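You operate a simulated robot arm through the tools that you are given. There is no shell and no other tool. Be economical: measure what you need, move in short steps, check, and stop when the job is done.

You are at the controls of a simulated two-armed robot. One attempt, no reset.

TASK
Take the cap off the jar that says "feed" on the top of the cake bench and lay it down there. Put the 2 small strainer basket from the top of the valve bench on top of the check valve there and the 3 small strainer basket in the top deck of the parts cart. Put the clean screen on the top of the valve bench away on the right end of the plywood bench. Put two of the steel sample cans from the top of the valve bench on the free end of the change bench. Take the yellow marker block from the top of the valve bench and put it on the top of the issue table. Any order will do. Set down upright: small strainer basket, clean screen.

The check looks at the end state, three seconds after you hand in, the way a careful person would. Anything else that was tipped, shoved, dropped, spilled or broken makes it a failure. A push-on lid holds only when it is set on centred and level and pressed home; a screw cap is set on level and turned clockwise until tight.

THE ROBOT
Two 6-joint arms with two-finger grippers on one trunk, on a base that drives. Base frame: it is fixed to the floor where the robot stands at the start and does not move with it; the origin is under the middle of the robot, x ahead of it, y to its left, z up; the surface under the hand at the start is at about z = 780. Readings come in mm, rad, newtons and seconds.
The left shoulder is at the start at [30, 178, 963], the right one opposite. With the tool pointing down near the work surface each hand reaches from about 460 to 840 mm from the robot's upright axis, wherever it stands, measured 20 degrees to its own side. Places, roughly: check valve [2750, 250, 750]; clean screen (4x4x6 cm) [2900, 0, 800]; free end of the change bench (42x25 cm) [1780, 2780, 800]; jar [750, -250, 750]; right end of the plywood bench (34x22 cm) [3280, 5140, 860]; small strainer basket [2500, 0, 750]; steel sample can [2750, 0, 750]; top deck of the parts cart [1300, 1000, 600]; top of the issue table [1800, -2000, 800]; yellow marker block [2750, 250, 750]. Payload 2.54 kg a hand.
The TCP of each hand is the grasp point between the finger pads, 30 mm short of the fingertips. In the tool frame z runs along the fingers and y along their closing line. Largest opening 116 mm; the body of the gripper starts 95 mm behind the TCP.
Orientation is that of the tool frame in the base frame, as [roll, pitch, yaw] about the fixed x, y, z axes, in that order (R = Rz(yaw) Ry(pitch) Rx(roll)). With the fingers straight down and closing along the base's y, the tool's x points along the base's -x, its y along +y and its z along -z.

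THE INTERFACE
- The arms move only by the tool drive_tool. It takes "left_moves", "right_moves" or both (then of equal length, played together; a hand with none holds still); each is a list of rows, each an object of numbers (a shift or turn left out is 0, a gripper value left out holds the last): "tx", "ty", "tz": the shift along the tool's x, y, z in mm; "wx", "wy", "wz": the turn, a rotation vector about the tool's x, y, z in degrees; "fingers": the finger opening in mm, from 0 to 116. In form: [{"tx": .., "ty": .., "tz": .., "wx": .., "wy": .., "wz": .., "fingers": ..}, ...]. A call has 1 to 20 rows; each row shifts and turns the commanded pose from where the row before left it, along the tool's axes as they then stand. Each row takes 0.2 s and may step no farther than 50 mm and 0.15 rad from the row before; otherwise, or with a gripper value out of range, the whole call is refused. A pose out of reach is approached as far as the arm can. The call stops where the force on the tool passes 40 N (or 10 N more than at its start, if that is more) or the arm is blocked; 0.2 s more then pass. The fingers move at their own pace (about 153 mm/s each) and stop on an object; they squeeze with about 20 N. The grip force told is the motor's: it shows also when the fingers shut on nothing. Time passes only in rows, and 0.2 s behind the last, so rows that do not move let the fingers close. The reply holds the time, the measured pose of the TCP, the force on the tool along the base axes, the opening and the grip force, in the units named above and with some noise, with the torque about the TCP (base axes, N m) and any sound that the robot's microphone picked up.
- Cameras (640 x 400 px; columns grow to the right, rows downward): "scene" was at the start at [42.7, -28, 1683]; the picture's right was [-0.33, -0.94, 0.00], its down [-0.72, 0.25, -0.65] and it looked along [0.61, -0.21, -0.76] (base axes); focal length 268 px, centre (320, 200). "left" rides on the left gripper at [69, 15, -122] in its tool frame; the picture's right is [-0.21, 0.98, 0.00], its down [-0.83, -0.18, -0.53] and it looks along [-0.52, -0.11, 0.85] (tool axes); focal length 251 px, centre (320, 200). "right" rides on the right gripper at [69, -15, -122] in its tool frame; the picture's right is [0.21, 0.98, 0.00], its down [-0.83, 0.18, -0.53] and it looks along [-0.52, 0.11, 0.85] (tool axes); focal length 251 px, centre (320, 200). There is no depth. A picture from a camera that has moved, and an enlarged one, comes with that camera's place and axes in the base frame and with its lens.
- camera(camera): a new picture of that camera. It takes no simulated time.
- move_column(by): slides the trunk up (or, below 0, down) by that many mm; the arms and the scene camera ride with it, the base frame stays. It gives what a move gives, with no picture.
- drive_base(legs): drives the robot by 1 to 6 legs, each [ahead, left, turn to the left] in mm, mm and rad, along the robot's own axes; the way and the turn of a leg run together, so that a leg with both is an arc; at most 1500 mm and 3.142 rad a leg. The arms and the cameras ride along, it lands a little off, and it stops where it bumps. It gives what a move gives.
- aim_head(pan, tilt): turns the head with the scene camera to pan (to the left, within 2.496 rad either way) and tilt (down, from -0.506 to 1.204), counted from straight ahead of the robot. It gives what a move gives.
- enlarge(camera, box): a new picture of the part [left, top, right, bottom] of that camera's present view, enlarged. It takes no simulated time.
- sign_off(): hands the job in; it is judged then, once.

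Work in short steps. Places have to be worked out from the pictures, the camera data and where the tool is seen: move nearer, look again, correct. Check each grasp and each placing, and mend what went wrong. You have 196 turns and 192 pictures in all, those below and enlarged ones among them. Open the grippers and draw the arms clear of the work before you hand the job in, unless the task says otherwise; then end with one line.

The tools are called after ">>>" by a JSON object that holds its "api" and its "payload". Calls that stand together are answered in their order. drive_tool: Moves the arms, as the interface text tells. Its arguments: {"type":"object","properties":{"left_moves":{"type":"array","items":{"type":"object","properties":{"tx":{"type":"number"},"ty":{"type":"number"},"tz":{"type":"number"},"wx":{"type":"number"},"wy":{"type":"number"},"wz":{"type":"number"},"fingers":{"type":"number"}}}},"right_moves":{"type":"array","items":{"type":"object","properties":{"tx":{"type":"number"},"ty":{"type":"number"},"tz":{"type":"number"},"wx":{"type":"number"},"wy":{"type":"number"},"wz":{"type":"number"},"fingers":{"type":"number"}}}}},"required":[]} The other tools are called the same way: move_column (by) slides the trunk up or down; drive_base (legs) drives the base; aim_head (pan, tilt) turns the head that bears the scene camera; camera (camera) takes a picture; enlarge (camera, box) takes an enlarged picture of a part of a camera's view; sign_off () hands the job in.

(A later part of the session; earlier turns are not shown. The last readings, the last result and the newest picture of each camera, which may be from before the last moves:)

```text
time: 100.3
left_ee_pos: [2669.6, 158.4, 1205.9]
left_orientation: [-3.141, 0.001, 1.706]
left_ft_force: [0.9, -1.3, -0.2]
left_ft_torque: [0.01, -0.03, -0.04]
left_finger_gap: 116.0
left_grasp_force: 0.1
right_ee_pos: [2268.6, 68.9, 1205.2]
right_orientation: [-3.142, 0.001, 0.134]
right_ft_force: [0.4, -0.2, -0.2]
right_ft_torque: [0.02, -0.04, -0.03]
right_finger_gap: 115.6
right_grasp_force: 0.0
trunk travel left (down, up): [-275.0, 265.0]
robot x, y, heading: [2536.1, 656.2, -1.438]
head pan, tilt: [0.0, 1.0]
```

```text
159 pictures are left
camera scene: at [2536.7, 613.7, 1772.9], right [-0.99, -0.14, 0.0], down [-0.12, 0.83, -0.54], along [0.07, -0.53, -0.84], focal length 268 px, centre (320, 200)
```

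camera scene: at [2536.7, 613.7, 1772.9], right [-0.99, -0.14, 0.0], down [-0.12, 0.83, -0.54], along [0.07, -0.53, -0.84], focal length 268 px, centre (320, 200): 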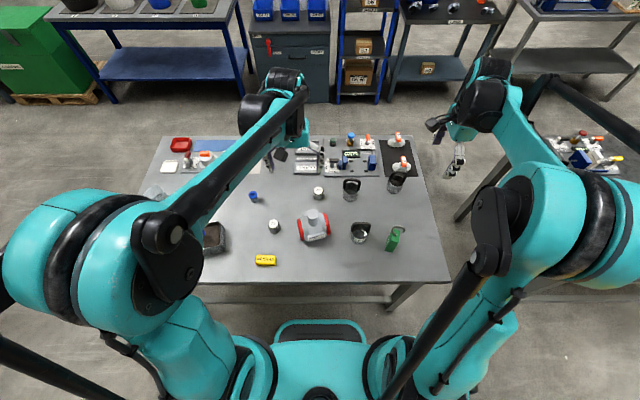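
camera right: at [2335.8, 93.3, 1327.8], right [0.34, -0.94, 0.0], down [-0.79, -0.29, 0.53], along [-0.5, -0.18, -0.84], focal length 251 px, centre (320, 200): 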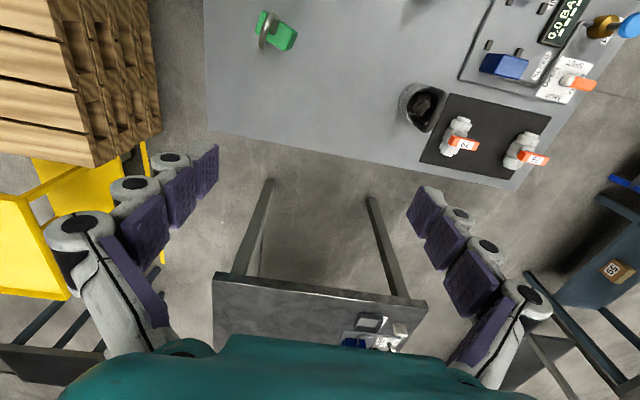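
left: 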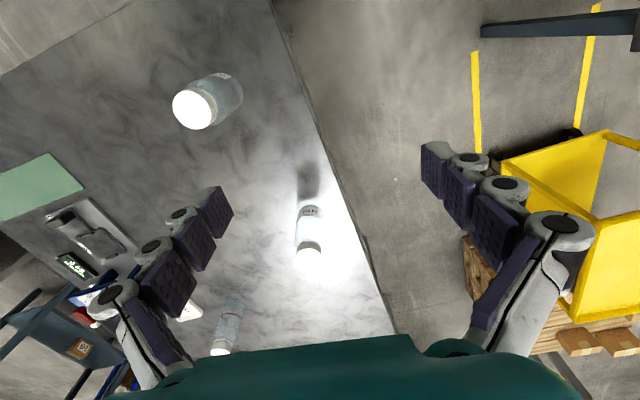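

Zoom on basket C from the right hand camera.

>>> {"api": "enlarge", "payload": {"camera": "right", "box": [380, 70, 460, 140]}}

>>> {"api": "enlarge", "payload": {"camera": "scene", "box": [320, 160, 420, 250]}}

```text
5.71 times, centred on (420, 105) of right
camera zoom: at [2335.8, 93.3, 1327.8], right [0.34, -0.94, 0.0], down [-0.79, -0.29, 0.53], along [-0.5, -0.18, -0.84], focal length 1437 px, centre (-251, 743)
```

zoom: 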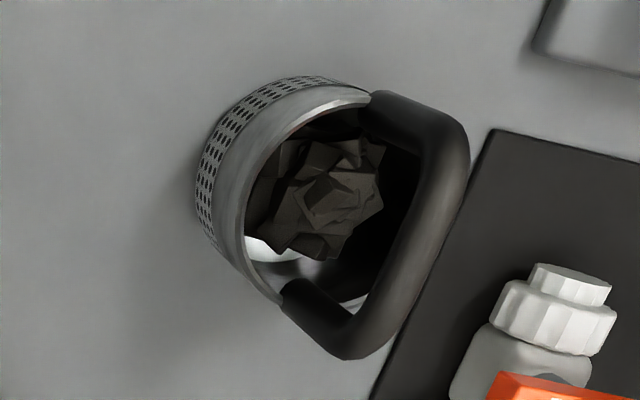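

```text
4.44 times, centred on (370, 205) of scene
camera zoom: at [2536.7, 613.7, 1772.9], right [-0.99, -0.14, 0.0], down [-0.12, 0.83, -0.54], along [0.07, -0.53, -0.84], focal length 1193 px, centre (98, 178)
```

zoom: 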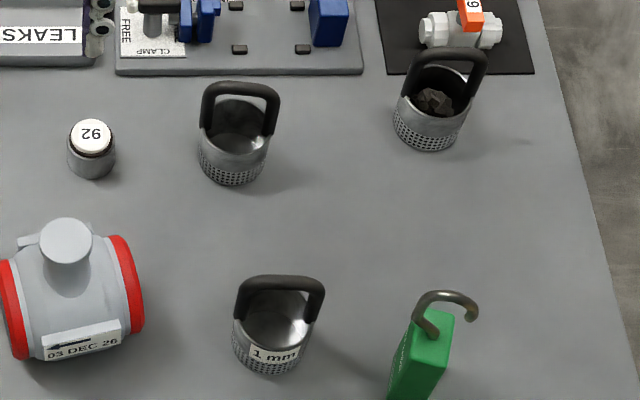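

Basket C holds debris (mustn't spill). Stereo puts handles' tops at z≈875, table ≈748, basket B at ≈(2490,−70). Move the right hand above B and look.

>>> {"api": "drive_tool", "payload": {"right_moves": [{"tx": 33.4, "ty": 27.9}, {"tx": 33.4, "ty": 27.9}, {"tx": 33.4, "ty": 27.9}, {"tx": 33.4, "ty": 27.9}, {"tx": 33.4, "ty": 27.9}, {"tx": 33.4, "ty": 27.9}, {"tz": 48}, {"tz": 48}, {"tz": 48}, {"tz": 48}]}}

>>> {"api": "camera", "payload": {"camera": "right"}}

>>> {"api": "camera", "payload": {"camera": "left"}}

```text
time: 102.5
left_ee_pos: [2669.4, 157.9, 1205.0]
left_orientation: [-3.141, -0.002, 1.708]
left_ft_force: [0.4, -0.5, 0.0]
left_ft_torque: [0.04, -0.03, 0.01]
left_finger_gap: 115.9
left_grasp_force: 0.0
right_ee_pos: [2492.4, -71.6, 1012.0]
right_orientation: [-3.141, 0.001, 0.137]
right_ft_force: [-0.5, -0.4, -1.0]
right_ft_torque: [0.03, 0.01, -0.01]
right_finger_gap: 115.6
right_grasp_force: 0.1
trunk travel left (down, up): [-275.0, 265.0]
robot x, y, heading: [2529.9, 654.6, -1.432]
head pan, tilt: [0.0, 1.0]
```

```text
156 pictures are left
camera right: at [2558.1, -46.2, 1133.8], right [0.35, -0.94, 0.0], down [-0.79, -0.29, 0.53], along [-0.5, -0.18, -0.85], focal length 251 px, centre (320, 200)
```

right: 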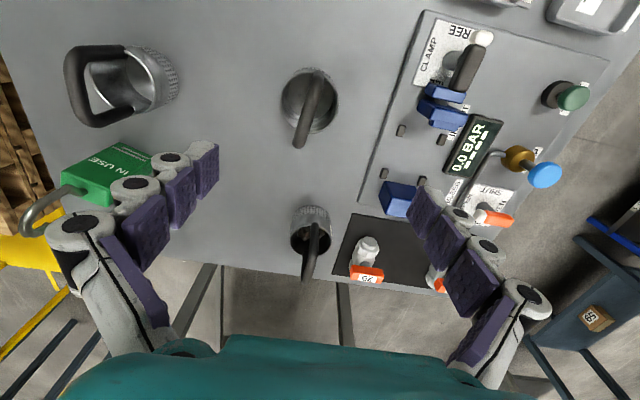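

```text
155 pictures are left
camera left: at [2675.1, 229.6, 1326.8], right [1.0, -0.08, 0.0], down [-0.07, -0.84, 0.53], along [-0.04, -0.53, -0.85], focal length 251 px, centre (320, 200)
```

left: 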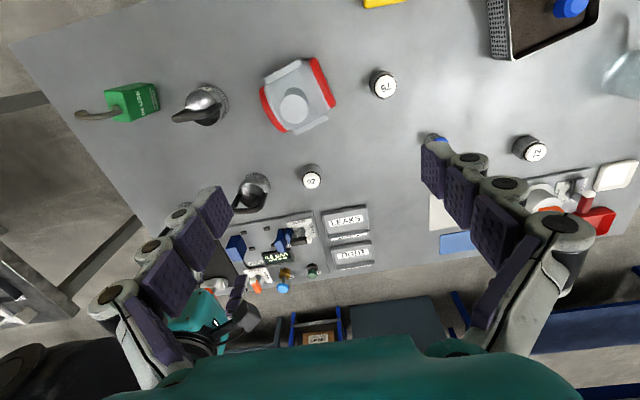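

Zoom in on B and C for labels.

>>> {"api": "enlarge", "payload": {"camera": "right", "box": [260, 50, 360, 290]}}

>>> {"api": "enlarge", "payload": {"camera": "left", "box": [180, 70, 320, 220]}}

```text
1.67 times, centred on (310, 170) of right
camera zoom: at [2558.1, -46.2, 1133.8], right [0.35, -0.94, 0.0], down [-0.79, -0.29, 0.53], along [-0.5, -0.18, -0.85], focal length 419 px, centre (337, 250)
```

zoom: 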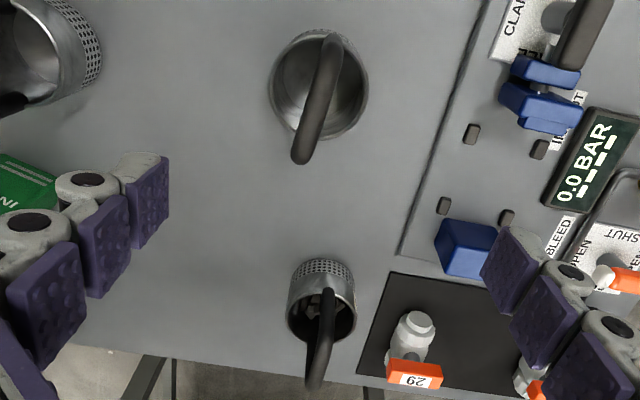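

```text
2.67 times, centred on (250, 145) of left
camera zoom: at [2675.1, 229.6, 1326.8], right [1.0, -0.08, 0.0], down [-0.07, -0.84, 0.53], along [-0.04, -0.53, -0.85], focal length 670 px, centre (507, 347)
```

zoom: 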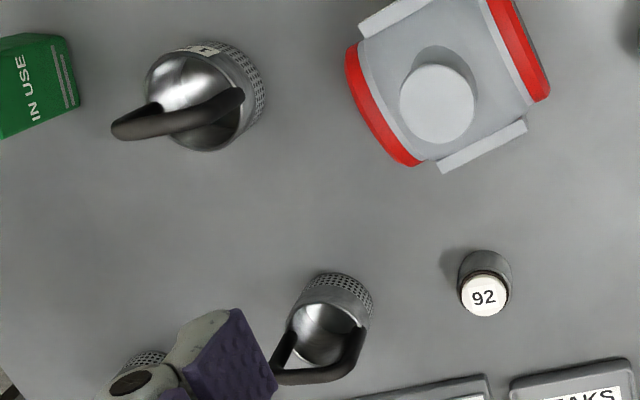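

B is empty, no label visible. Align (17,−10 mm, +13°) over B's handle, narrow the fingers and descend around the bar.

>>> {"api": "drive_tool", "payload": {"right_moves": [{"tx": 17, "ty": -10, "fingers": 60}, {"wz": 7}, {"wz": 6}, {"tz": 45}, {"tz": 30}]}}

>>> {"api": "camera", "payload": {"camera": "right"}}

>>> {"api": "enlarge", "payload": {"camera": "scene", "box": [300, 120, 420, 250]}}

```text
time: 103.7
left_ee_pos: [2670.2, 158.3, 1204.9]
left_orientation: [-3.141, 0.0, 1.707]
left_ft_force: [-0.4, -0.1, 0.2]
left_ft_torque: [0.0, 0.0, 0.02]
left_finger_gap: 115.9
left_grasp_force: 0.1
right_ee_pos: [2507.6, -56.8, 938.5]
right_orientation: [-3.141, 0.0, -0.089]
right_ft_force: [0.9, 0.5, -0.6]
right_ft_torque: [-0.03, -0.03, -0.01]
right_finger_gap: 60.0
right_grasp_force: 0.0
trunk travel left (down, up): [-275.0, 265.0]
robot x, y, heading: [2532.8, 654.9, -1.434]
head pan, tilt: [0.0, 1.0]
```

```text
152 pictures are left
camera right: at [2576.6, -47.8, 1059.0], right [0.13, -0.99, 0.0], down [-0.84, -0.11, 0.54], along [-0.53, -0.07, -0.84], focal length 251 px, centre (320, 200)
```

right: 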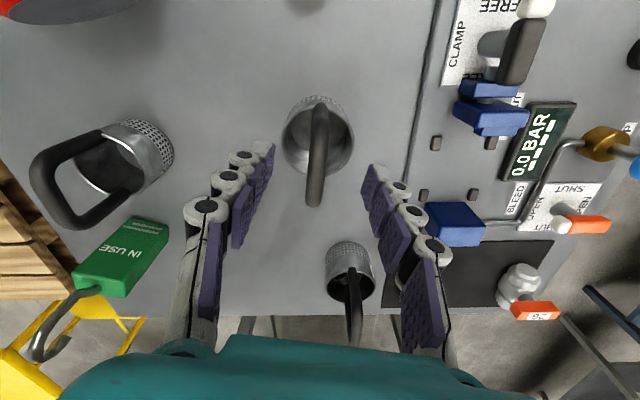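

```text
3.08 times, centred on (360, 185) of scene
camera zoom: at [2536.8, 613.6, 1772.9], right [-0.99, -0.14, 0.0], down [-0.12, 0.83, -0.54], along [0.07, -0.53, -0.84], focal length 826 px, centre (197, 246)
```

zoom: 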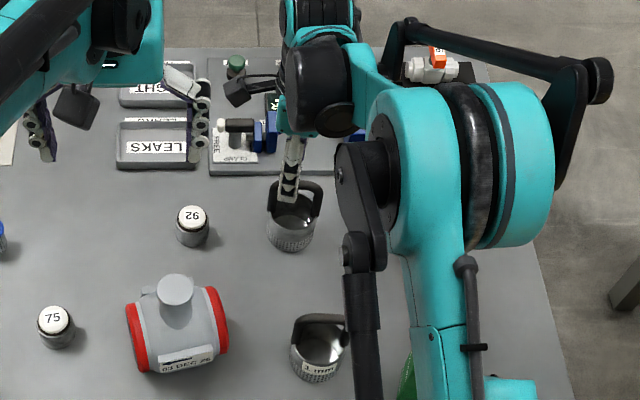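

Aligned. Descend 70 mm and close on the bar.

>>> {"api": "drive_tool", "payload": {"right_moves": [{"tz": 35}, {"tz": 33}, {"fingers": 0}, {"fingers": 0}, {"fingers": 0}]}}

>>> {"api": "camera", "payload": {"camera": "right"}}

```text
time: 104.9
left_ee_pos: [2669.3, 159.8, 1205.0]
left_orientation: [3.141, -0.001, 1.706]
left_ft_force: [-0.6, 0.8, -0.5]
left_ft_torque: [-0.02, 0.02, 0.02]
left_finger_gap: 116.1
left_grasp_force: 0.0
right_ee_pos: [2506.6, -57.1, 867.9]
right_orientation: [-3.14, 0.001, -0.09]
right_ft_force: [0.4, -0.6, 0.3]
right_ft_torque: [0.01, 0.01, 0.04]
right_finger_gap: 9.7
right_grasp_force: 19.8
trunk travel left (down, up): [-275.0, 265.0]
robot x, y, heading: [2533.0, 656.6, -1.436]
head pan, tilt: [0.0, 1.0]
```

```text
150 pictures are left
camera right: at [2576.1, -47.4, 990.7], right [0.13, -0.99, 0.0], down [-0.84, -0.11, 0.54], along [-0.53, -0.07, -0.84], focal length 251 px, centre (320, 200)
```

right: 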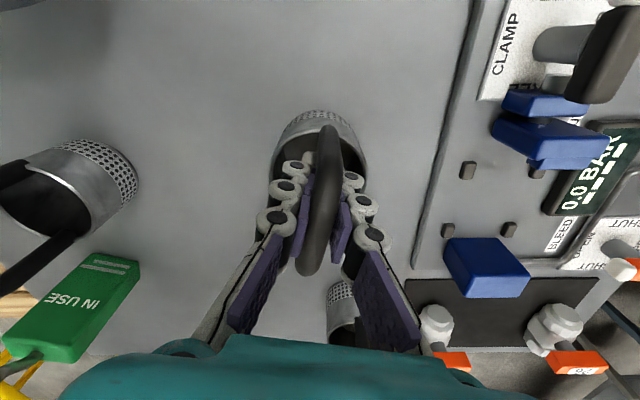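

Gripped (9.7 mm). Lift and rotate the basket to bring its far side toward the scene camera.

>>> {"api": "drive_tool", "payload": {"right_moves": [{"tz": -20}, {"tz": -40}, {"tz": -45}, {"tz": -45}, {"wz": -8.5}, {"wz": -8.5}, {"wz": -8.5}, {"wz": -8.5}, {"wz": -8.5}, {"wz": -8.5}, {"wz": -8.5}, {"wz": -8.5}, {"wz": -8.5}, {"wz": -8.5}, {"wz": -8.5}, {"wz": -8.5}, {"wz": -8.5}, {"wz": -8.5}, {"wz": -8.5}]}}

>>> {"api": "enlarge", "payload": {"camera": "scene", "box": [300, 120, 420, 250]}}

```text
time: 108.9
left_ee_pos: [2669.6, 159.4, 1204.9]
left_orientation: [-3.141, 0.001, 1.706]
left_ft_force: [0.7, 0.2, 0.3]
left_ft_torque: [0.0, 0.01, 0.02]
left_finger_gap: 116.0
left_grasp_force: 0.0
right_ee_pos: [2506.3, -57.2, 1019.8]
right_orientation: [-3.14, -0.002, 2.138]
right_ft_force: [0.1, -0.5, -2.1]
right_ft_torque: [0.02, 0.01, -0.01]
right_finger_gap: 10.4
right_grasp_force: 20.9
trunk travel left (down, up): [-275.0, 265.0]
robot x, y, heading: [2535.5, 653.9, -1.438]
head pan, tilt: [0.0, 1.0]
```

```text
3.08 times, centred on (360, 185) of scene
camera zoom: at [2536.8, 613.4, 1772.9], right [-0.99, -0.14, 0.0], down [-0.12, 0.83, -0.54], along [0.07, -0.53, -0.84], focal length 826 px, centre (197, 246)
```

zoom: 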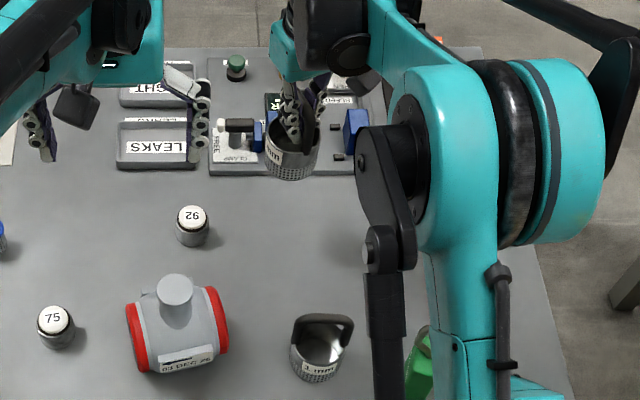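

A label is visible on the held basket; zoom in.

>>> {"api": "enlarge", "payload": {"camera": "scene", "box": [344, 145, 374, 182]}}

```text
10.81 times, centred on (359, 164) of scene
camera zoom: at [2536.8, 613.4, 1772.9], right [-0.99, -0.14, 0.0], down [-0.12, 0.83, -0.54], along [0.07, -0.53, -0.84], focal length 2903 px, centre (-102, 595)
```

zoom: 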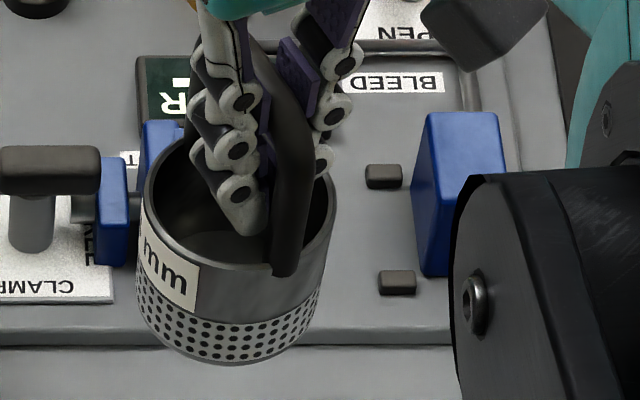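

Rotate another ~40° to reveal the numeral.

>>> {"api": "drive_tool", "payload": {"right_moves": [{"wz": -8.5}, {"wz": -8.5}, {"wz": -8.5}, {"wz": -8.5}, {"wz": -6}]}}

>>> {"api": "enlarge", "payload": {"camera": "scene", "box": [344, 145, 374, 182]}}

```text
time: 110.1
left_ee_pos: [2669.0, 158.2, 1206.1]
left_orientation: [-3.141, 0.0, 1.707]
left_ft_force: [0.1, -0.4, 0.1]
left_ft_torque: [-0.02, 0.0, 0.01]
left_finger_gap: 116.1
left_grasp_force: 0.0
right_ee_pos: [2504.6, -57.7, 1019.9]
right_orientation: [3.14, -0.001, 2.836]
right_ft_force: [-1.3, 0.2, -2.0]
right_ft_torque: [-0.03, 0.0, -0.01]
right_finger_gap: 10.2
right_grasp_force: 19.5
trunk travel left (down, up): [-275.0, 265.0]
robot x, y, heading: [2532.4, 654.8, -1.436]
head pan, tilt: [0.0, 1.0]
```

```text
10.81 times, centred on (359, 164) of scene
camera zoom: at [2536.8, 613.4, 1772.9], right [-0.99, -0.14, 0.0], down [-0.12, 0.83, -0.54], along [0.07, -0.53, -0.84], focal length 2903 px, centre (-102, 595)
```

zoom: 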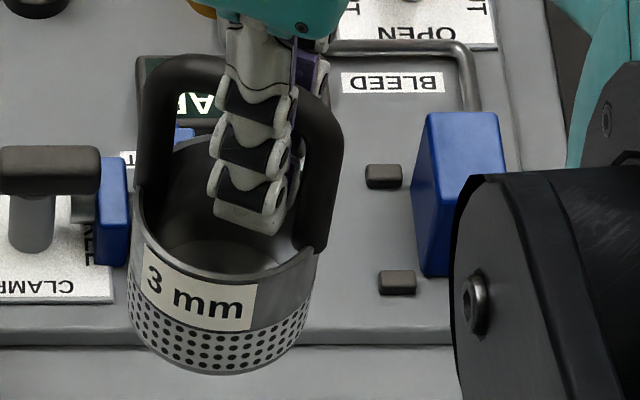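

B is "3 mm", so C is the 2 mm one. I'll set B back down at its place, then take C with the right hand to the check valve.

>>> {"api": "drive_tool", "payload": {"right_moves": [{"tz": 45}, {"tz": 45}, {"tz": 40}, {"tz": 15}, {"tz": 6}]}}

```text
time: 111.3
left_ee_pos: [2669.6, 159.5, 1206.0]
left_orientation: [3.141, -0.001, 1.708]
left_ft_force: [0.6, 0.8, -0.4]
left_ft_torque: [-0.01, -0.03, 0.01]
left_finger_gap: 116.1
left_grasp_force: 0.1
right_ee_pos: [2505.8, -57.0, 869.5]
right_orientation: [3.14, -0.002, 2.834]
right_ft_force: [0.5, 1.2, -1.5]
right_ft_torque: [-0.03, -0.01, -0.01]
right_finger_gap: 10.3
right_grasp_force: 20.1
trunk travel left (down, up): [-275.0, 265.0]
robot x, y, heading: [2534.9, 654.5, -1.437]
head pan, tilt: [0.0, 1.0]
```

Weight still partly on the hand; lower 2 mm more.

>>> {"api": "drive_tool", "payload": {"right_moves": [{"tz": 1.5}, {"tz": 1}]}}

```text
time: 111.9
left_ee_pos: [2669.4, 160.4, 1204.7]
left_orientation: [3.141, 0.001, 1.708]
left_ft_force: [0.6, -0.8, 0.0]
left_ft_torque: [-0.01, -0.02, 0.02]
left_finger_gap: 116.1
left_grasp_force: 0.1
right_ee_pos: [2505.0, -57.2, 867.7]
right_orientation: [3.141, -0.001, 2.834]
right_ft_force: [-1.5, 0.7, 11.7]
right_ft_torque: [0.01, -0.01, 0.03]
right_finger_gap: 10.1
right_grasp_force: 19.7
trunk travel left (down, up): [-275.0, 265.0]
robot x, y, heading: [2531.2, 656.0, -1.435]
head pan, tilt: [0.0, 1.0]
```

Seated. Release, rise, and move over basket C at ≈(2308,−130) with yaw ≈π.

>>> {"api": "drive_tool", "payload": {"right_moves": [{"fingers": 45}, {"fingers": 45}, {"tz": -30}, {"tz": -45}, {"tz": -45}, {"tz": -20}, {"tx": 33.1, "ty": -25.9}, {"tx": 33.1, "ty": -25.9, "fingers": 70}, {"tx": 33.1, "ty": -25.9}, {"tx": 33.1, "ty": -25.9}, {"tx": 33.1, "ty": -25.9}, {"wz": -8.5}, {"wz": -8.5}]}}

>>> {"api": "camera", "payload": {"camera": "right"}}

>>> {"api": "camera", "payload": {"camera": "scene"}}

```text
time: 114.7
left_ee_pos: [2668.2, 158.4, 1205.5]
left_orientation: [3.139, -0.001, 1.707]
left_ft_force: [0.2, 0.2, -0.6]
left_ft_torque: [-0.04, -0.01, 0.0]
left_finger_gap: 115.9
left_grasp_force: 0.1
right_ee_pos: [2308.3, -131.8, 1006.7]
right_orientation: [3.141, 0.0, 3.132]
right_ft_force: [-0.9, 0.7, 0.2]
right_ft_torque: [0.01, -0.01, 0.01]
right_finger_gap: 70.2
right_grasp_force: 0.0
trunk travel left (down, up): [-275.0, 265.0]
robot x, y, heading: [2533.6, 658.7, -1.435]
head pan, tilt: [0.0, 1.0]
```

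```text
146 pictures are left
camera right: at [2239.3, -145.0, 1128.2], right [-0.2, 0.98, 0.0], down [0.83, 0.17, 0.53], along [0.52, 0.11, -0.85], focal length 251 px, centre (320, 200)
```

right: 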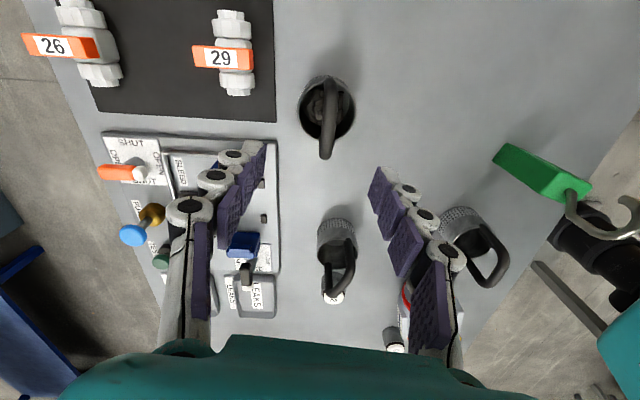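

```text
145 pictures are left
camera scene: at [2536.0, 613.3, 1772.9], right [-0.99, -0.14, 0.0], down [-0.12, 0.83, -0.54], along [0.07, -0.53, -0.84], focal length 268 px, centre (320, 200)
```

scene: 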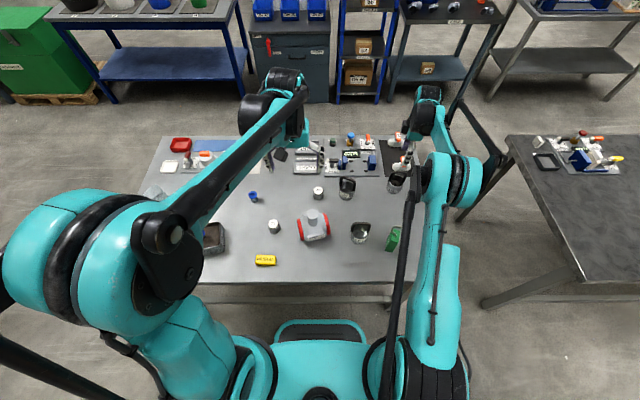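

C's bar is ~8 mm/+7 mm off and ~10° rotated. Correct and descend to just above, look again.

>>> {"api": "drive_tool", "payload": {"right_moves": [{"tx": 8, "ty": 7}, {"wz": -5}, {"wz": -5}, {"tz": 40}, {"tz": 30}]}}

>>> {"api": "camera", "payload": {"camera": "right"}}

```text
time: 115.9
left_ee_pos: [2669.6, 159.4, 1204.6]
left_orientation: [3.14, -0.001, 1.708]
left_ft_force: [0.2, -0.7, 0.3]
left_ft_torque: [0.02, 0.0, 0.01]
left_finger_gap: 116.0
left_grasp_force: 0.0
right_ee_pos: [2301.9, -123.4, 936.3]
right_orientation: [3.141, -0.001, -2.977]
right_ft_force: [0.4, 0.0, -0.4]
right_ft_torque: [0.03, -0.01, 0.03]
right_finger_gap: 70.0
right_grasp_force: 0.1
trunk travel left (down, up): [-275.0, 265.0]
robot x, y, heading: [2531.4, 657.4, -1.44]
head pan, tilt: [0.0, 1.0]
```

```text
144 pictures are left
camera right: at [2236.2, -149.4, 1058.5], right [-0.37, 0.93, 0.0], down [0.79, 0.31, 0.53], along [0.49, 0.2, -0.85], focal length 251 px, centre (320, 200)
```

right: 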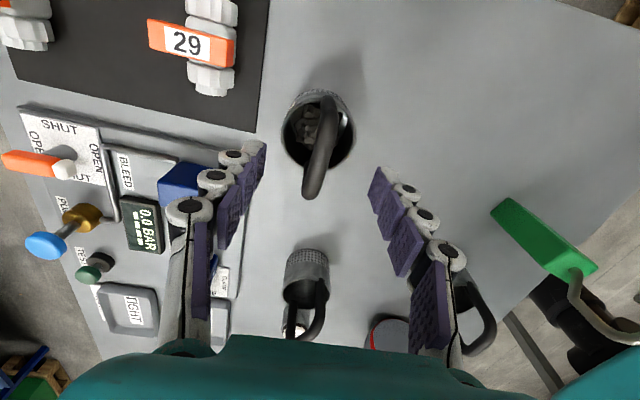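

Good. Small rotation, descend to z≈868 and grip.

>>> {"api": "drive_tool", "payload": {"right_moves": [{"wz": -4, "tx": 3}, {"tz": 35, "fingers": 50}, {"tz": 33}, {"fingers": 0}, {"fingers": 0}, {"fingers": 0}]}}

>>> {"api": "camera", "payload": {"camera": "right"}}

```text
time: 117.3
left_ee_pos: [2669.0, 159.1, 1205.0]
left_orientation: [3.141, 0.0, 1.707]
left_ft_force: [0.5, -0.5, -1.0]
left_ft_torque: [-0.02, -0.01, 0.0]
left_finger_gap: 115.7
left_grasp_force: 0.0
right_ee_pos: [2298.0, -123.3, 868.4]
right_orientation: [3.14, -0.003, -2.91]
right_ft_force: [0.0, -0.2, 0.1]
right_ft_torque: [-0.01, 0.03, 0.0]
right_finger_gap: 10.2
right_grasp_force: 20.0
trunk travel left (down, up): [-275.0, 265.0]
robot x, y, heading: [2530.6, 655.4, -1.432]
head pan, tilt: [0.0, 1.0]
```

```text
143 pictures are left
camera right: at [2234.5, -153.4, 990.7], right [-0.43, 0.9, 0.0], down [0.76, 0.37, 0.53], along [0.48, 0.23, -0.85], focal length 251 px, centre (320, 200)
```

right: 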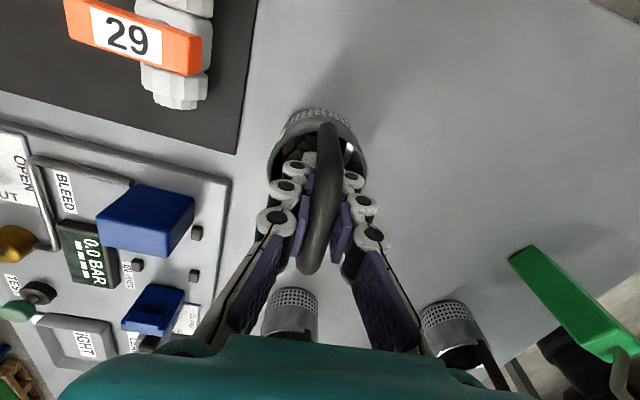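

Gripped. First move the left hand aside (200 mm left), then lift C gently to z≈1110.

>>> {"api": "drive_tool", "payload": {"left_moves": [{"ty": 40}, {"ty": 40}, {"ty": 40}, {"ty": 40}, {"ty": 40}, {}, {}, {}], "right_moves": [{"tz": -10}, {"tz": -30}, {"tz": -35}, {"tz": -35}, {"tz": -35}, {"tz": -35}, {"tz": -35}, {"tz": -25}]}}

>>> {"api": "enlarge", "payload": {"camera": "scene", "box": [290, 130, 430, 260]}}

>>> {"api": "camera", "payload": {"camera": "left"}}

```text
time: 119.1
left_ee_pos: [2868.3, 187.2, 1206.0]
left_orientation: [3.141, -0.001, 1.706]
left_ft_force: [-0.2, 0.0, 0.0]
left_ft_torque: [0.01, 0.0, -0.04]
left_finger_gap: 116.0
left_grasp_force: 0.1
right_ee_pos: [2296.9, -123.9, 1109.3]
right_orientation: [3.141, -0.001, -2.907]
right_ft_force: [1.0, -0.2, -1.9]
right_ft_torque: [0.0, 0.0, -0.01]
right_finger_gap: 10.0
right_grasp_force: 20.7
trunk travel left (down, up): [-275.0, 265.0]
robot x, y, heading: [2534.0, 655.5, -1.434]
head pan, tilt: [0.0, 1.0]
```

```text
3.08 times, centred on (360, 195) of scene
camera zoom: at [2536.6, 613.8, 1772.9], right [-0.99, -0.14, 0.0], down [-0.12, 0.83, -0.54], along [0.07, -0.53, -0.84], focal length 826 px, centre (197, 215)
```

zoom: 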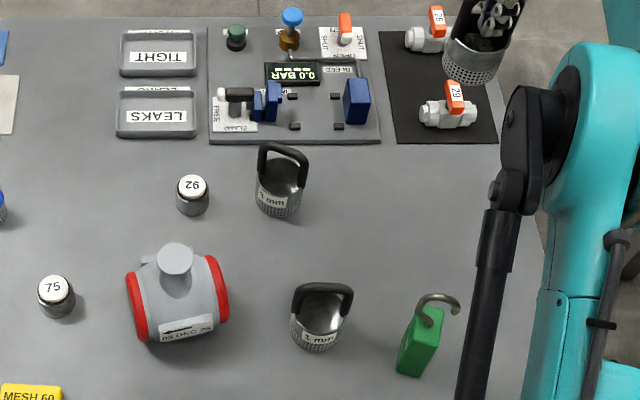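

```text
141 pictures are left
camera left: at [2873.4, 257.9, 1327.7], right [1.0, -0.08, 0.0], down [-0.07, -0.84, 0.53], along [-0.04, -0.53, -0.85], focal length 251 px, centre (320, 200)
```

left: 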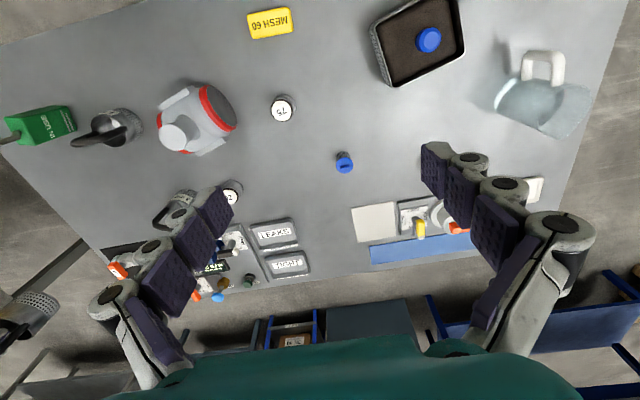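

Neck top of the valve triangulates to ≈(2627,143,928). Carry C there at bottom z≈990.

>>> {"api": "drive_tool", "payload": {"right_moves": [{"tx": -15, "ty": 7}, {"tx": -29.5, "ty": 14.1}, {"tx": -29.5, "ty": 14.1}, {"tx": -29.5, "ty": 14.1}, {"tx": -29.5, "ty": 14.1}, {"tx": -29.5, "ty": 14.1}, {"tx": -29.5, "ty": 14.1}, {"tx": -29.5, "ty": 14.1}, {"tx": -29.5, "ty": 14.1}, {"tx": -29.5, "ty": 14.1}, {"tx": -29.5, "ty": 14.1}, {"tx": -29.5, "ty": 14.1}, {"tx": -29.5, "ty": 14.1}, {"tx": -14, "ty": 7}]}}

>>> {"api": "enlarge", "payload": {"camera": "scene", "box": [270, 160, 370, 260]}}

>>> {"api": "camera", "payload": {"camera": "right"}}

>>> {"api": "enlarge", "payload": {"camera": "left", "box": [80, 40, 280, 220]}}

```text
time: 122.1
left_ee_pos: [2868.2, 186.8, 1204.6]
left_orientation: [-3.141, 0.001, 1.708]
left_ft_force: [0.5, 0.0, -0.8]
left_ft_torque: [-0.01, 0.0, 0.01]
left_finger_gap: 115.7
left_grasp_force: 0.0
right_ee_pos: [2628.2, 143.7, 1106.9]
right_orientation: [3.139, 0.0, -2.908]
right_ft_force: [-0.1, -1.3, -1.5]
right_ft_torque: [0.02, 0.0, 0.02]
right_finger_gap: 9.7
right_grasp_force: 20.6
trunk travel left (down, up): [-275.0, 265.0]
robot x, y, heading: [2534.4, 658.3, -1.426]
head pan, tilt: [0.0, 1.0]
```

```text
4.00 times, centred on (320, 210) of scene
camera zoom: at [2537.0, 613.6, 1772.9], right [-0.99, -0.14, 0.0], down [-0.12, 0.83, -0.54], along [0.07, -0.53, -0.84], focal length 1074 px, centre (320, 160)
```

zoom: 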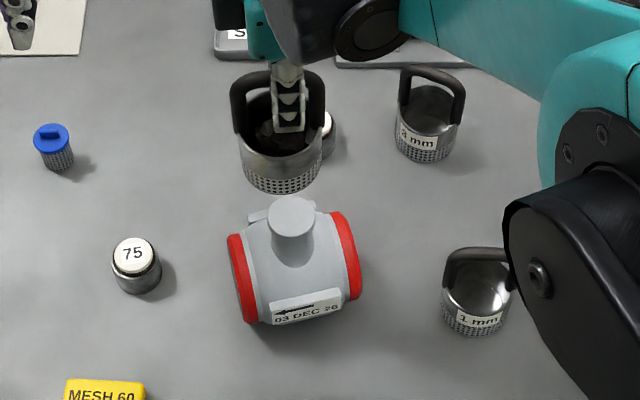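

```text
139 pictures are left
camera right: at [2565.3, 112.7, 1230.0], right [-0.43, 0.9, 0.0], down [0.76, 0.37, 0.53], along [0.48, 0.23, -0.85], focal length 251 px, centre (320, 200)
```

right: 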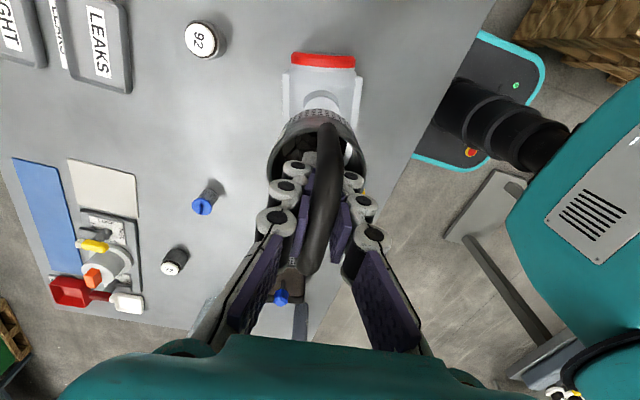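

```text
2.22 times, centred on (180, 130) of left
camera zoom: at [2873.5, 257.6, 1327.6], right [1.0, -0.08, 0.0], down [-0.07, -0.84, 0.53], along [-0.04, -0.53, -0.85], focal length 559 px, centre (631, 356)
```

zoom: 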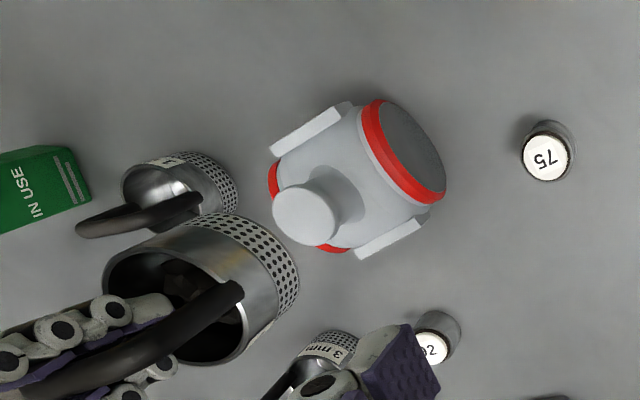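

The basket appears farther/higher in the picture than I'd predict from a 750 mm table, so I need the table height. I'll touch down with the closed left fingers on a free spot below.

>>> {"api": "drive_tool", "payload": {"left_moves": [{"fingers": 0}, {"tz": 45}, {"tz": 45}, {"tz": 45}, {"tz": 45}, {"tz": 45}, {"tz": 45}, {"tz": 45}, {"tz": 45}]}}

>>> {"api": "camera", "payload": {"camera": "left"}}

```text
time: 124.1
left_ee_pos: [2866.7, 185.6, 842.7]
left_orientation: [-3.141, -0.002, 1.707]
left_ft_force: [-0.2, -0.3, -0.4]
left_ft_torque: [0.0, 0.0, 0.01]
left_finger_gap: 0.3
left_grasp_force: 20.0
right_ee_pos: [2628.4, 141.2, 1106.4]
right_orientation: [3.139, 0.0, -2.91]
right_ft_force: [-0.6, 0.1, -1.5]
right_ft_torque: [0.05, 0.04, -0.02]
right_finger_gap: 10.0
right_grasp_force: 19.4
trunk travel left (down, up): [-275.0, 265.0]
robot x, y, heading: [2528.5, 656.8, -1.432]
head pan, tilt: [0.0, 1.0]
```

```text
137 pictures are left
camera left: at [2872.3, 258.4, 965.5], right [1.0, -0.08, 0.0], down [-0.07, -0.84, 0.53], along [-0.04, -0.53, -0.85], focal length 251 px, centre (320, 200)
```

left: 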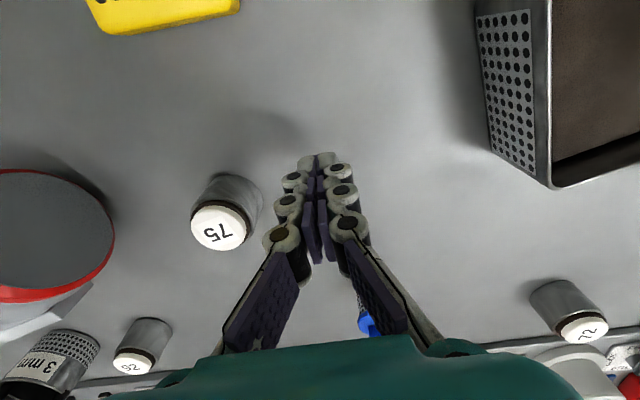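

Continue down in 4 mm rows until contact.

>>> {"api": "drive_tool", "payload": {"left_moves": [{"tz": 4}, {"tz": 4}, {"tz": 4}, {"tz": 4}, {"tz": 4}, {"tz": 4}, {"tz": 4}, {"tz": 4}, {"tz": 4}, {"tz": 4}, {"tz": 4}, {"tz": 4}, {"tz": 4}, {"tz": 4}, {"tz": 4}, {"tz": 4}]}}

```text
time: 126.6
left_ee_pos: [2870.5, 179.8, 807.0]
left_orientation: [3.14, -0.002, 1.706]
left_ft_force: [-1.1, 3.2, 36.3]
left_ft_torque: [0.16, 0.02, -0.01]
left_finger_gap: 0.0
left_grasp_force: 28.6
left hand out of reach, approached as far as the arm can: row 7, 9, 11
right_ee_pos: [2628.4, 144.5, 1109.6]
right_orientation: [-3.14, 0.0, -2.908]
right_ft_force: [0.1, 0.3, -2.0]
right_ft_torque: [0.01, -0.02, 0.0]
right_finger_gap: 9.9
right_grasp_force: 19.4
trunk travel left (down, up): [-275.0, 265.0]
robot x, y, heading: [2532.6, 656.6, -1.433]
head pan, tilt: [0.0, 1.0]
stopped in row 12 (left hand): the force on the tool passed its limit at 49 N (the readings are from after the stop); the commanded pose is now the measured one
```

Table is at z≈778 (so baskets' bottoms are 89 mm below the TCP, C's bottom is now at ≈1019). Raise the left hand for a viewpoint, shift C +9 mm in tool x and lower 70 mm toward the neck.

>>> {"api": "drive_tool", "payload": {"left_moves": [{"tz": -10}, {"tz": -40}, {"tz": -45}, {"tz": -45}, {"tz": -45}, {"tz": -45}, {"tz": -45}], "right_moves": [{"tx": 9}, {"tz": 20}, {"tz": 20}, {"tz": 15}, {"tz": 15}, {}, {}]}}

>>> {"api": "enlarge", "payload": {"camera": "scene", "box": [270, 160, 370, 260]}}

>>> {"api": "enlarge", "payload": {"camera": "left", "box": [40, 40, 240, 220]}}

```text
time: 128.2
left_ee_pos: [2872.0, 176.8, 1080.0]
left_orientation: [3.139, -0.003, 1.709]
left_ft_force: [0.4, 0.0, -0.2]
left_ft_torque: [-0.01, 0.0, 0.02]
left_finger_gap: 0.0
left_grasp_force: 28.2
right_ee_pos: [2619.6, 140.7, 1038.3]
right_orientation: [3.141, -0.001, -2.907]
right_ft_force: [0.8, 0.4, -0.7]
right_ft_torque: [-0.01, 0.0, -0.02]
right_finger_gap: 10.1
right_grasp_force: 20.5
trunk travel left (down, up): [-275.0, 265.0]
robot x, y, heading: [2531.9, 656.2, -1.429]
head pan, tilt: [0.0, 1.0]
```

```text
4.00 times, centred on (320, 210) of scene
camera zoom: at [2536.3, 614.7, 1772.9], right [-0.99, -0.14, 0.0], down [-0.12, 0.83, -0.54], along [0.07, -0.54, -0.84], focal length 1074 px, centre (320, 160)
```

zoom: 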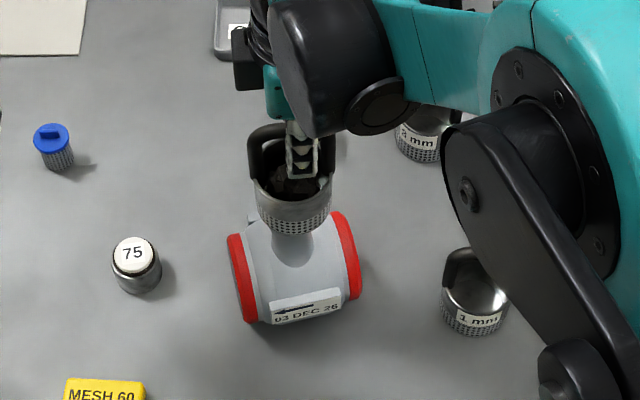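

```text
2.22 times, centred on (140, 130) of left
camera zoom: at [2876.8, 248.8, 1202.1], right [1.0, -0.08, 0.0], down [-0.07, -0.84, 0.53], along [-0.04, -0.53, -0.85], focal length 559 px, centre (720, 356)
```

zoom: 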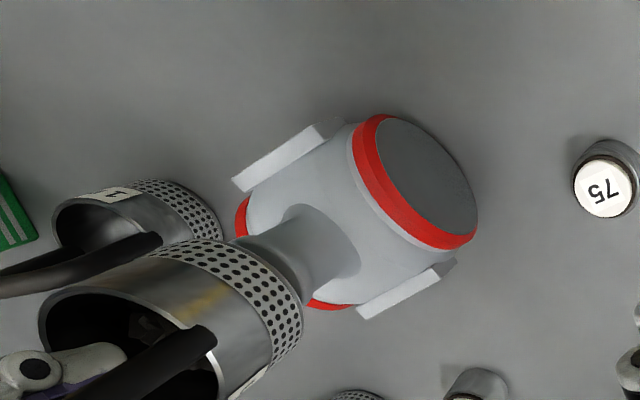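

Close: needs ~3 mm left, 4 mm forward. Correct, then lower in 2 mm steps watching for contact.

>>> {"api": "drive_tool", "payload": {"right_moves": [{"tx": -2.6, "ty": -4.2}, {"tz": 6}, {"tz": 5}, {"tz": 2}, {"tz": 2}]}}

>>> {"api": "enlarge", "payload": {"camera": "scene", "box": [280, 180, 360, 250]}}

>>> {"api": "enlarge", "payload": {"camera": "left", "box": [40, 40, 240, 220]}}

```text
time: 129.4
left_ee_pos: [2872.5, 177.7, 1079.9]
left_orientation: [3.14, -0.001, 1.707]
left_ft_force: [0.8, 0.1, -0.3]
left_ft_torque: [-0.02, -0.01, -0.01]
left_finger_gap: 0.2
left_grasp_force: 28.9
right_ee_pos: [2623.3, 136.7, 1023.2]
right_orientation: [-3.142, -0.002, -2.909]
right_ft_force: [0.9, -2.5, 11.4]
right_ft_torque: [0.07, -0.08, 0.01]
right_finger_gap: 9.7
right_grasp_force: 19.9
trunk travel left (down, up): [-275.0, 265.0]
robot x, y, heading: [2532.7, 654.4, -1.432]
head pan, tilt: [0.0, 1.0]
```

```text
5.71 times, centred on (320, 215) of scene
camera zoom: at [2536.7, 614.8, 1773.1], right [-0.99, -0.14, 0.0], down [-0.12, 0.83, -0.54], along [0.07, -0.54, -0.84], focal length 1534 px, centre (320, 114)
```

zoom: 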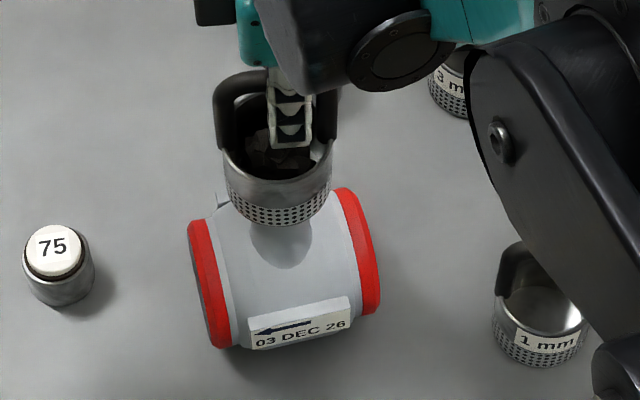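

```text
2.22 times, centred on (140, 130) of left
camera zoom: at [2877.1, 248.6, 1201.6], right [1.0, -0.08, 0.0], down [-0.07, -0.84, 0.53], along [-0.04, -0.53, -0.85], focal length 559 px, centre (720, 356)
```

zoom: 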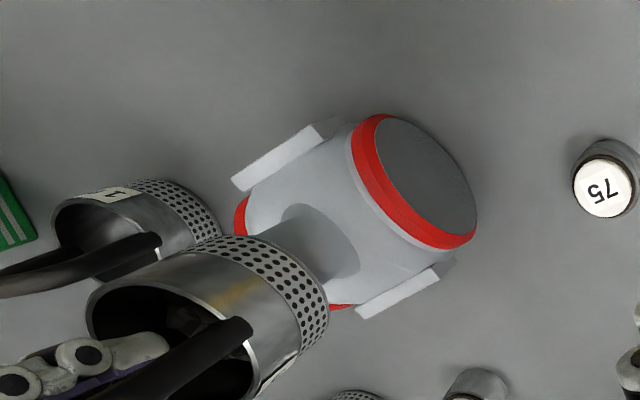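

Contact at neck z≈934. The basket looks ~6–8 mm too far forward; lift 5 mm, shift back 6 mm, lower and check.

>>> {"api": "drive_tool", "payload": {"right_moves": [{"tz": -6}, {"ty": 6}, {"tz": 3}, {"tz": 2}, {"tz": 1}]}}

>>> {"api": "enlarge", "payload": {"camera": "scene", "box": [280, 180, 360, 250]}}

```text
time: 130.6
left_ee_pos: [2872.6, 176.9, 1078.6]
left_orientation: [3.14, -0.003, 1.707]
left_ft_force: [0.9, 0.2, 0.3]
left_ft_torque: [-0.01, 0.0, 0.02]
left_finger_gap: 0.0
left_grasp_force: 28.6
right_ee_pos: [2621.4, 143.3, 1024.1]
right_orientation: [-3.141, -0.002, -2.909]
right_ft_force: [-0.6, -2.6, 11.7]
right_ft_torque: [0.11, -0.08, 0.0]
right_finger_gap: 10.0
right_grasp_force: 20.1
trunk travel left (down, up): [-275.0, 265.0]
robot x, y, heading: [2534.4, 654.2, -1.437]
head pan, tilt: [0.0, 1.0]
```

```text
5.71 times, centred on (320, 215) of scene
camera zoom: at [2536.7, 614.6, 1773.1], right [-0.99, -0.14, 0.0], down [-0.12, 0.83, -0.54], along [0.07, -0.54, -0.84], focal length 1534 px, centre (320, 114)
```

zoom: 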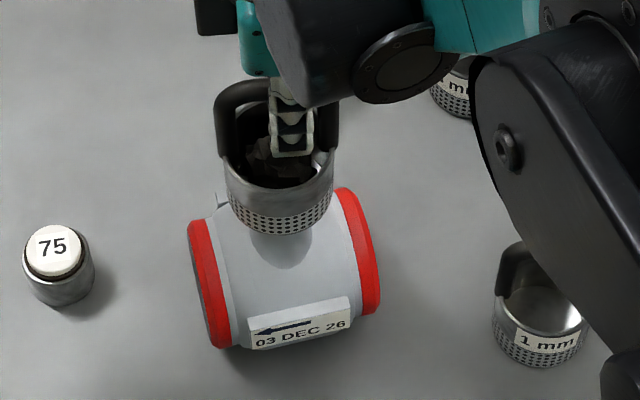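

Centred. Relieve the push, open, and rise straight up.

>>> {"api": "drive_tool", "payload": {"right_moves": [{"tz": -0.7}, {"fingers": 16}, {"fingers": 30}, {"fingers": 40}, {"tz": -15}, {"tz": -25}, {"tz": -35}, {"tz": -40}, {"tz": -40}]}}

>>> {"api": "enlarge", "payload": {"camera": "scene", "box": [270, 160, 370, 260]}}

>>> {"api": "camera", "payload": {"camera": "right"}}

```text
time: 132.6
left_ee_pos: [2871.1, 178.4, 1079.6]
left_orientation: [3.141, -0.001, 1.707]
left_ft_force: [-0.4, 0.9, 0.9]
left_ft_torque: [0.0, 0.01, 0.0]
left_finger_gap: 0.1
left_grasp_force: 28.5
right_ee_pos: [2621.1, 142.0, 1180.3]
right_orientation: [3.14, -0.001, -2.907]
right_ft_force: [1.4, -0.4, 0.4]
right_ft_torque: [-0.03, 0.04, -0.03]
right_finger_gap: 40.0
right_grasp_force: 0.1
trunk travel left (down, up): [-275.0, 265.0]
robot x, y, heading: [2531.4, 658.5, -1.435]
head pan, tilt: [0.0, 1.0]
```

```text
4.00 times, centred on (320, 210) of scene
camera zoom: at [2536.7, 614.6, 1772.9], right [-0.99, -0.14, 0.0], down [-0.12, 0.83, -0.54], along [0.07, -0.54, -0.84], focal length 1074 px, centre (320, 160)
```

zoom: 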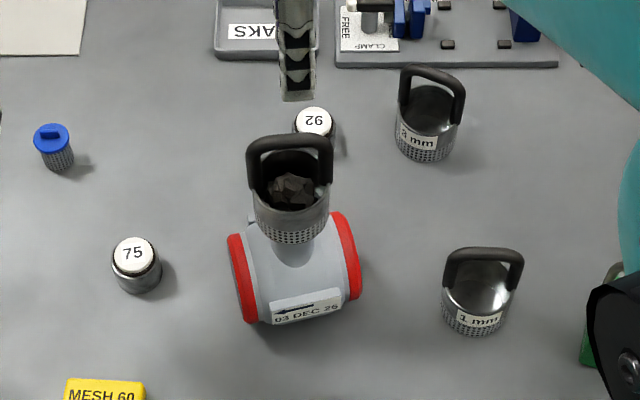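

```text
130 pictures are left
camera right: at [2558.8, 112.6, 1302.0], right [-0.43, 0.9, 0.0], down [0.76, 0.37, 0.53], along [0.48, 0.23, -0.85], focal length 251 px, centre (320, 200)
```

right: 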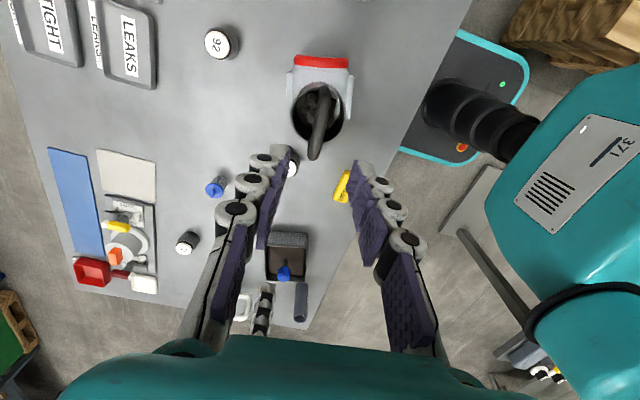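

C stands on the valve. Now basket B (3 mm) with the right hand, and bring the left hand above the blue-topped screen at ≈(2909,22).

>>> {"api": "drive_tool", "payload": {"right_moves": [{"tx": 26.5, "ty": -27.8}, {"tx": 26.5, "ty": -27.8}, {"tx": 26.5, "ty": -27.8}, {"tx": 26.5, "ty": -27.8}, {"tx": 26.5, "ty": -27.8}, {"tx": 26.5, "ty": -27.8}, {"wz": 7.75}, {"wz": 7.75}, {"wz": 7.75}, {"wz": 7.75}, {"tz": 45}, {"tz": 45}, {"tz": 45}, {"tz": 45}, {"tz": 35}], "left_moves": [{"fingers": 90}, {"tx": -40, "ty": 4}, {"tx": -40, "ty": 4}, {"tx": -40, "ty": 4}, {"tx": -40, "ty": 4}, {}, {}, {}, {}, {}, {}, {}, {}, {}, {}]}}

>>> {"api": "camera", "payload": {"camera": "right"}}

>>> {"api": "camera", "payload": {"camera": "left"}}

```text
time: 135.8
left_ee_pos: [2909.5, 20.0, 1080.0]
left_orientation: [3.139, 0.0, 1.707]
left_ft_force: [0.0, -0.1, 0.1]
left_ft_torque: [0.0, 0.01, 0.0]
left_finger_gap: 90.1
left_grasp_force: 0.1
right_ee_pos: [2505.5, -54.7, 962.9]
right_orientation: [3.14, -0.002, 2.833]
right_ft_force: [0.5, -0.4, -0.5]
right_ft_torque: [-0.02, -0.04, 0.01]
right_finger_gap: 40.0
right_grasp_force: 0.0
trunk travel left (down, up): [-275.0, 265.0]
robot x, y, heading: [2533.7, 657.1, -1.437]
head pan, tilt: [0.0, 1.0]
```

```text
129 pictures are left
camera right: at [2435.5, -48.8, 1084.7], right [0.09, 1.0, 0.0], down [0.84, -0.08, 0.53], along [0.53, -0.05, -0.85], focal length 251 px, centre (320, 200)
```

right: 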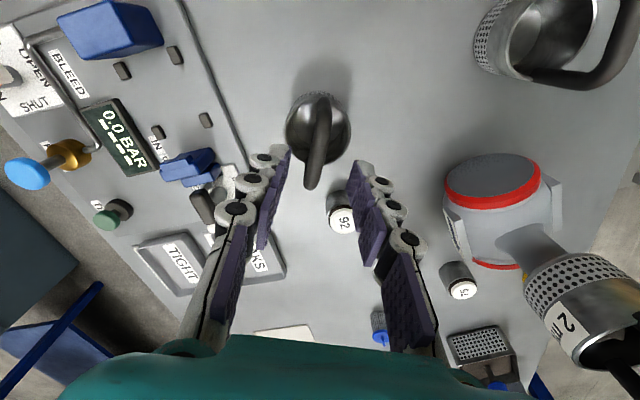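

```text
128 pictures are left
camera left: at [2914.7, 91.2, 1201.3], right [1.0, -0.08, 0.0], down [-0.07, -0.84, 0.53], along [-0.04, -0.53, -0.85], focal length 251 px, centre (320, 200)
```

left: 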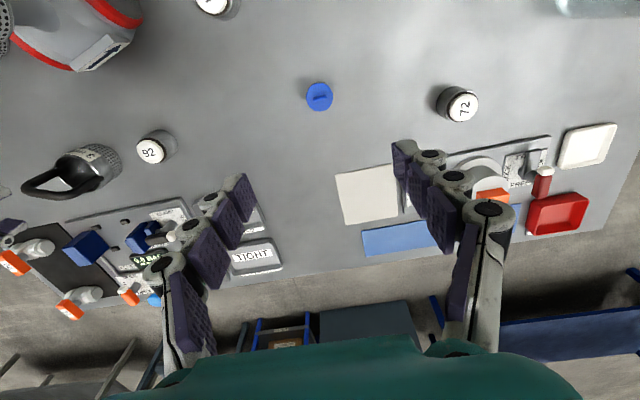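

B's bar is aligned (and C's label shows "2"). Descend right to 896 and grip; left: shift +9 mm in x, descend over the screen.

>>> {"api": "drive_tool", "payload": {"right_moves": [{"tx": 5, "tz": 20}, {"tz": 25}, {"tz": 22}, {"fingers": 0}, {"fingers": 0}, {"fingers": 0}], "left_moves": [{"tx": 9, "fingers": 70}, {"tz": 35}, {"tz": 35}, {"tz": 35}, {"tz": 35}, {"tz": 30}]}}

>>> {"api": "camera", "payload": {"camera": "left"}}

>>> {"api": "camera", "payload": {"camera": "right"}}

```text
time: 137.2
left_ee_pos: [2907.9, 29.7, 908.4]
left_orientation: [-3.141, 0.0, 1.706]
left_ft_force: [-0.2, -0.4, -0.4]
left_ft_torque: [0.03, 0.01, -0.01]
left_finger_gap: 69.8
left_grasp_force: 0.0
right_ee_pos: [2500.5, -54.7, 897.1]
right_orientation: [-3.14, -0.004, 2.833]
right_ft_force: [0.1, 0.0, -0.4]
right_ft_torque: [-0.03, 0.04, 0.01]
right_finger_gap: 11.4
right_grasp_force: 20.1
trunk travel left (down, up): [-275.0, 265.0]
robot x, y, heading: [2538.2, 653.5, -1.431]
head pan, tilt: [0.0, 1.0]
```

```text
127 pictures are left
camera left: at [2913.0, 101.3, 1030.2], right [1.0, -0.08, 0.0], down [-0.07, -0.84, 0.53], along [-0.04, -0.53, -0.85], focal length 251 px, centre (320, 200)
```

left: 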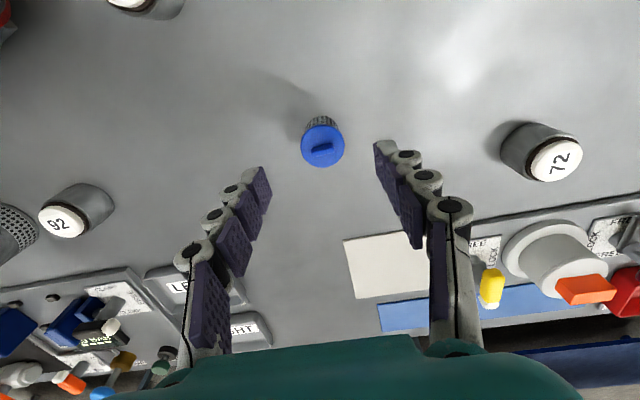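

```text
126 pictures are left
camera right: at [2430.3, -47.6, 1018.8], right [0.09, 1.0, 0.0], down [0.84, -0.08, 0.53], along [0.53, -0.05, -0.85], focal length 251 px, centre (320, 200)
```

right: 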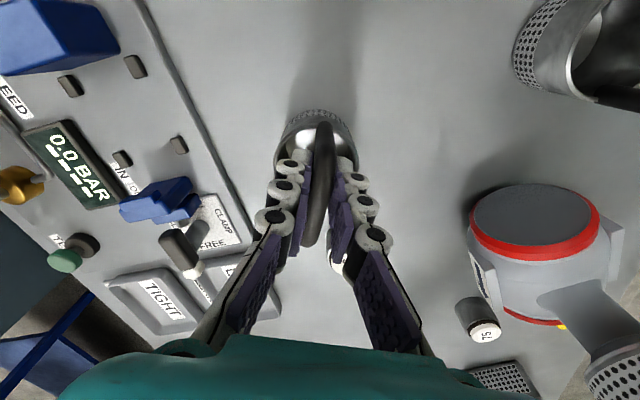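

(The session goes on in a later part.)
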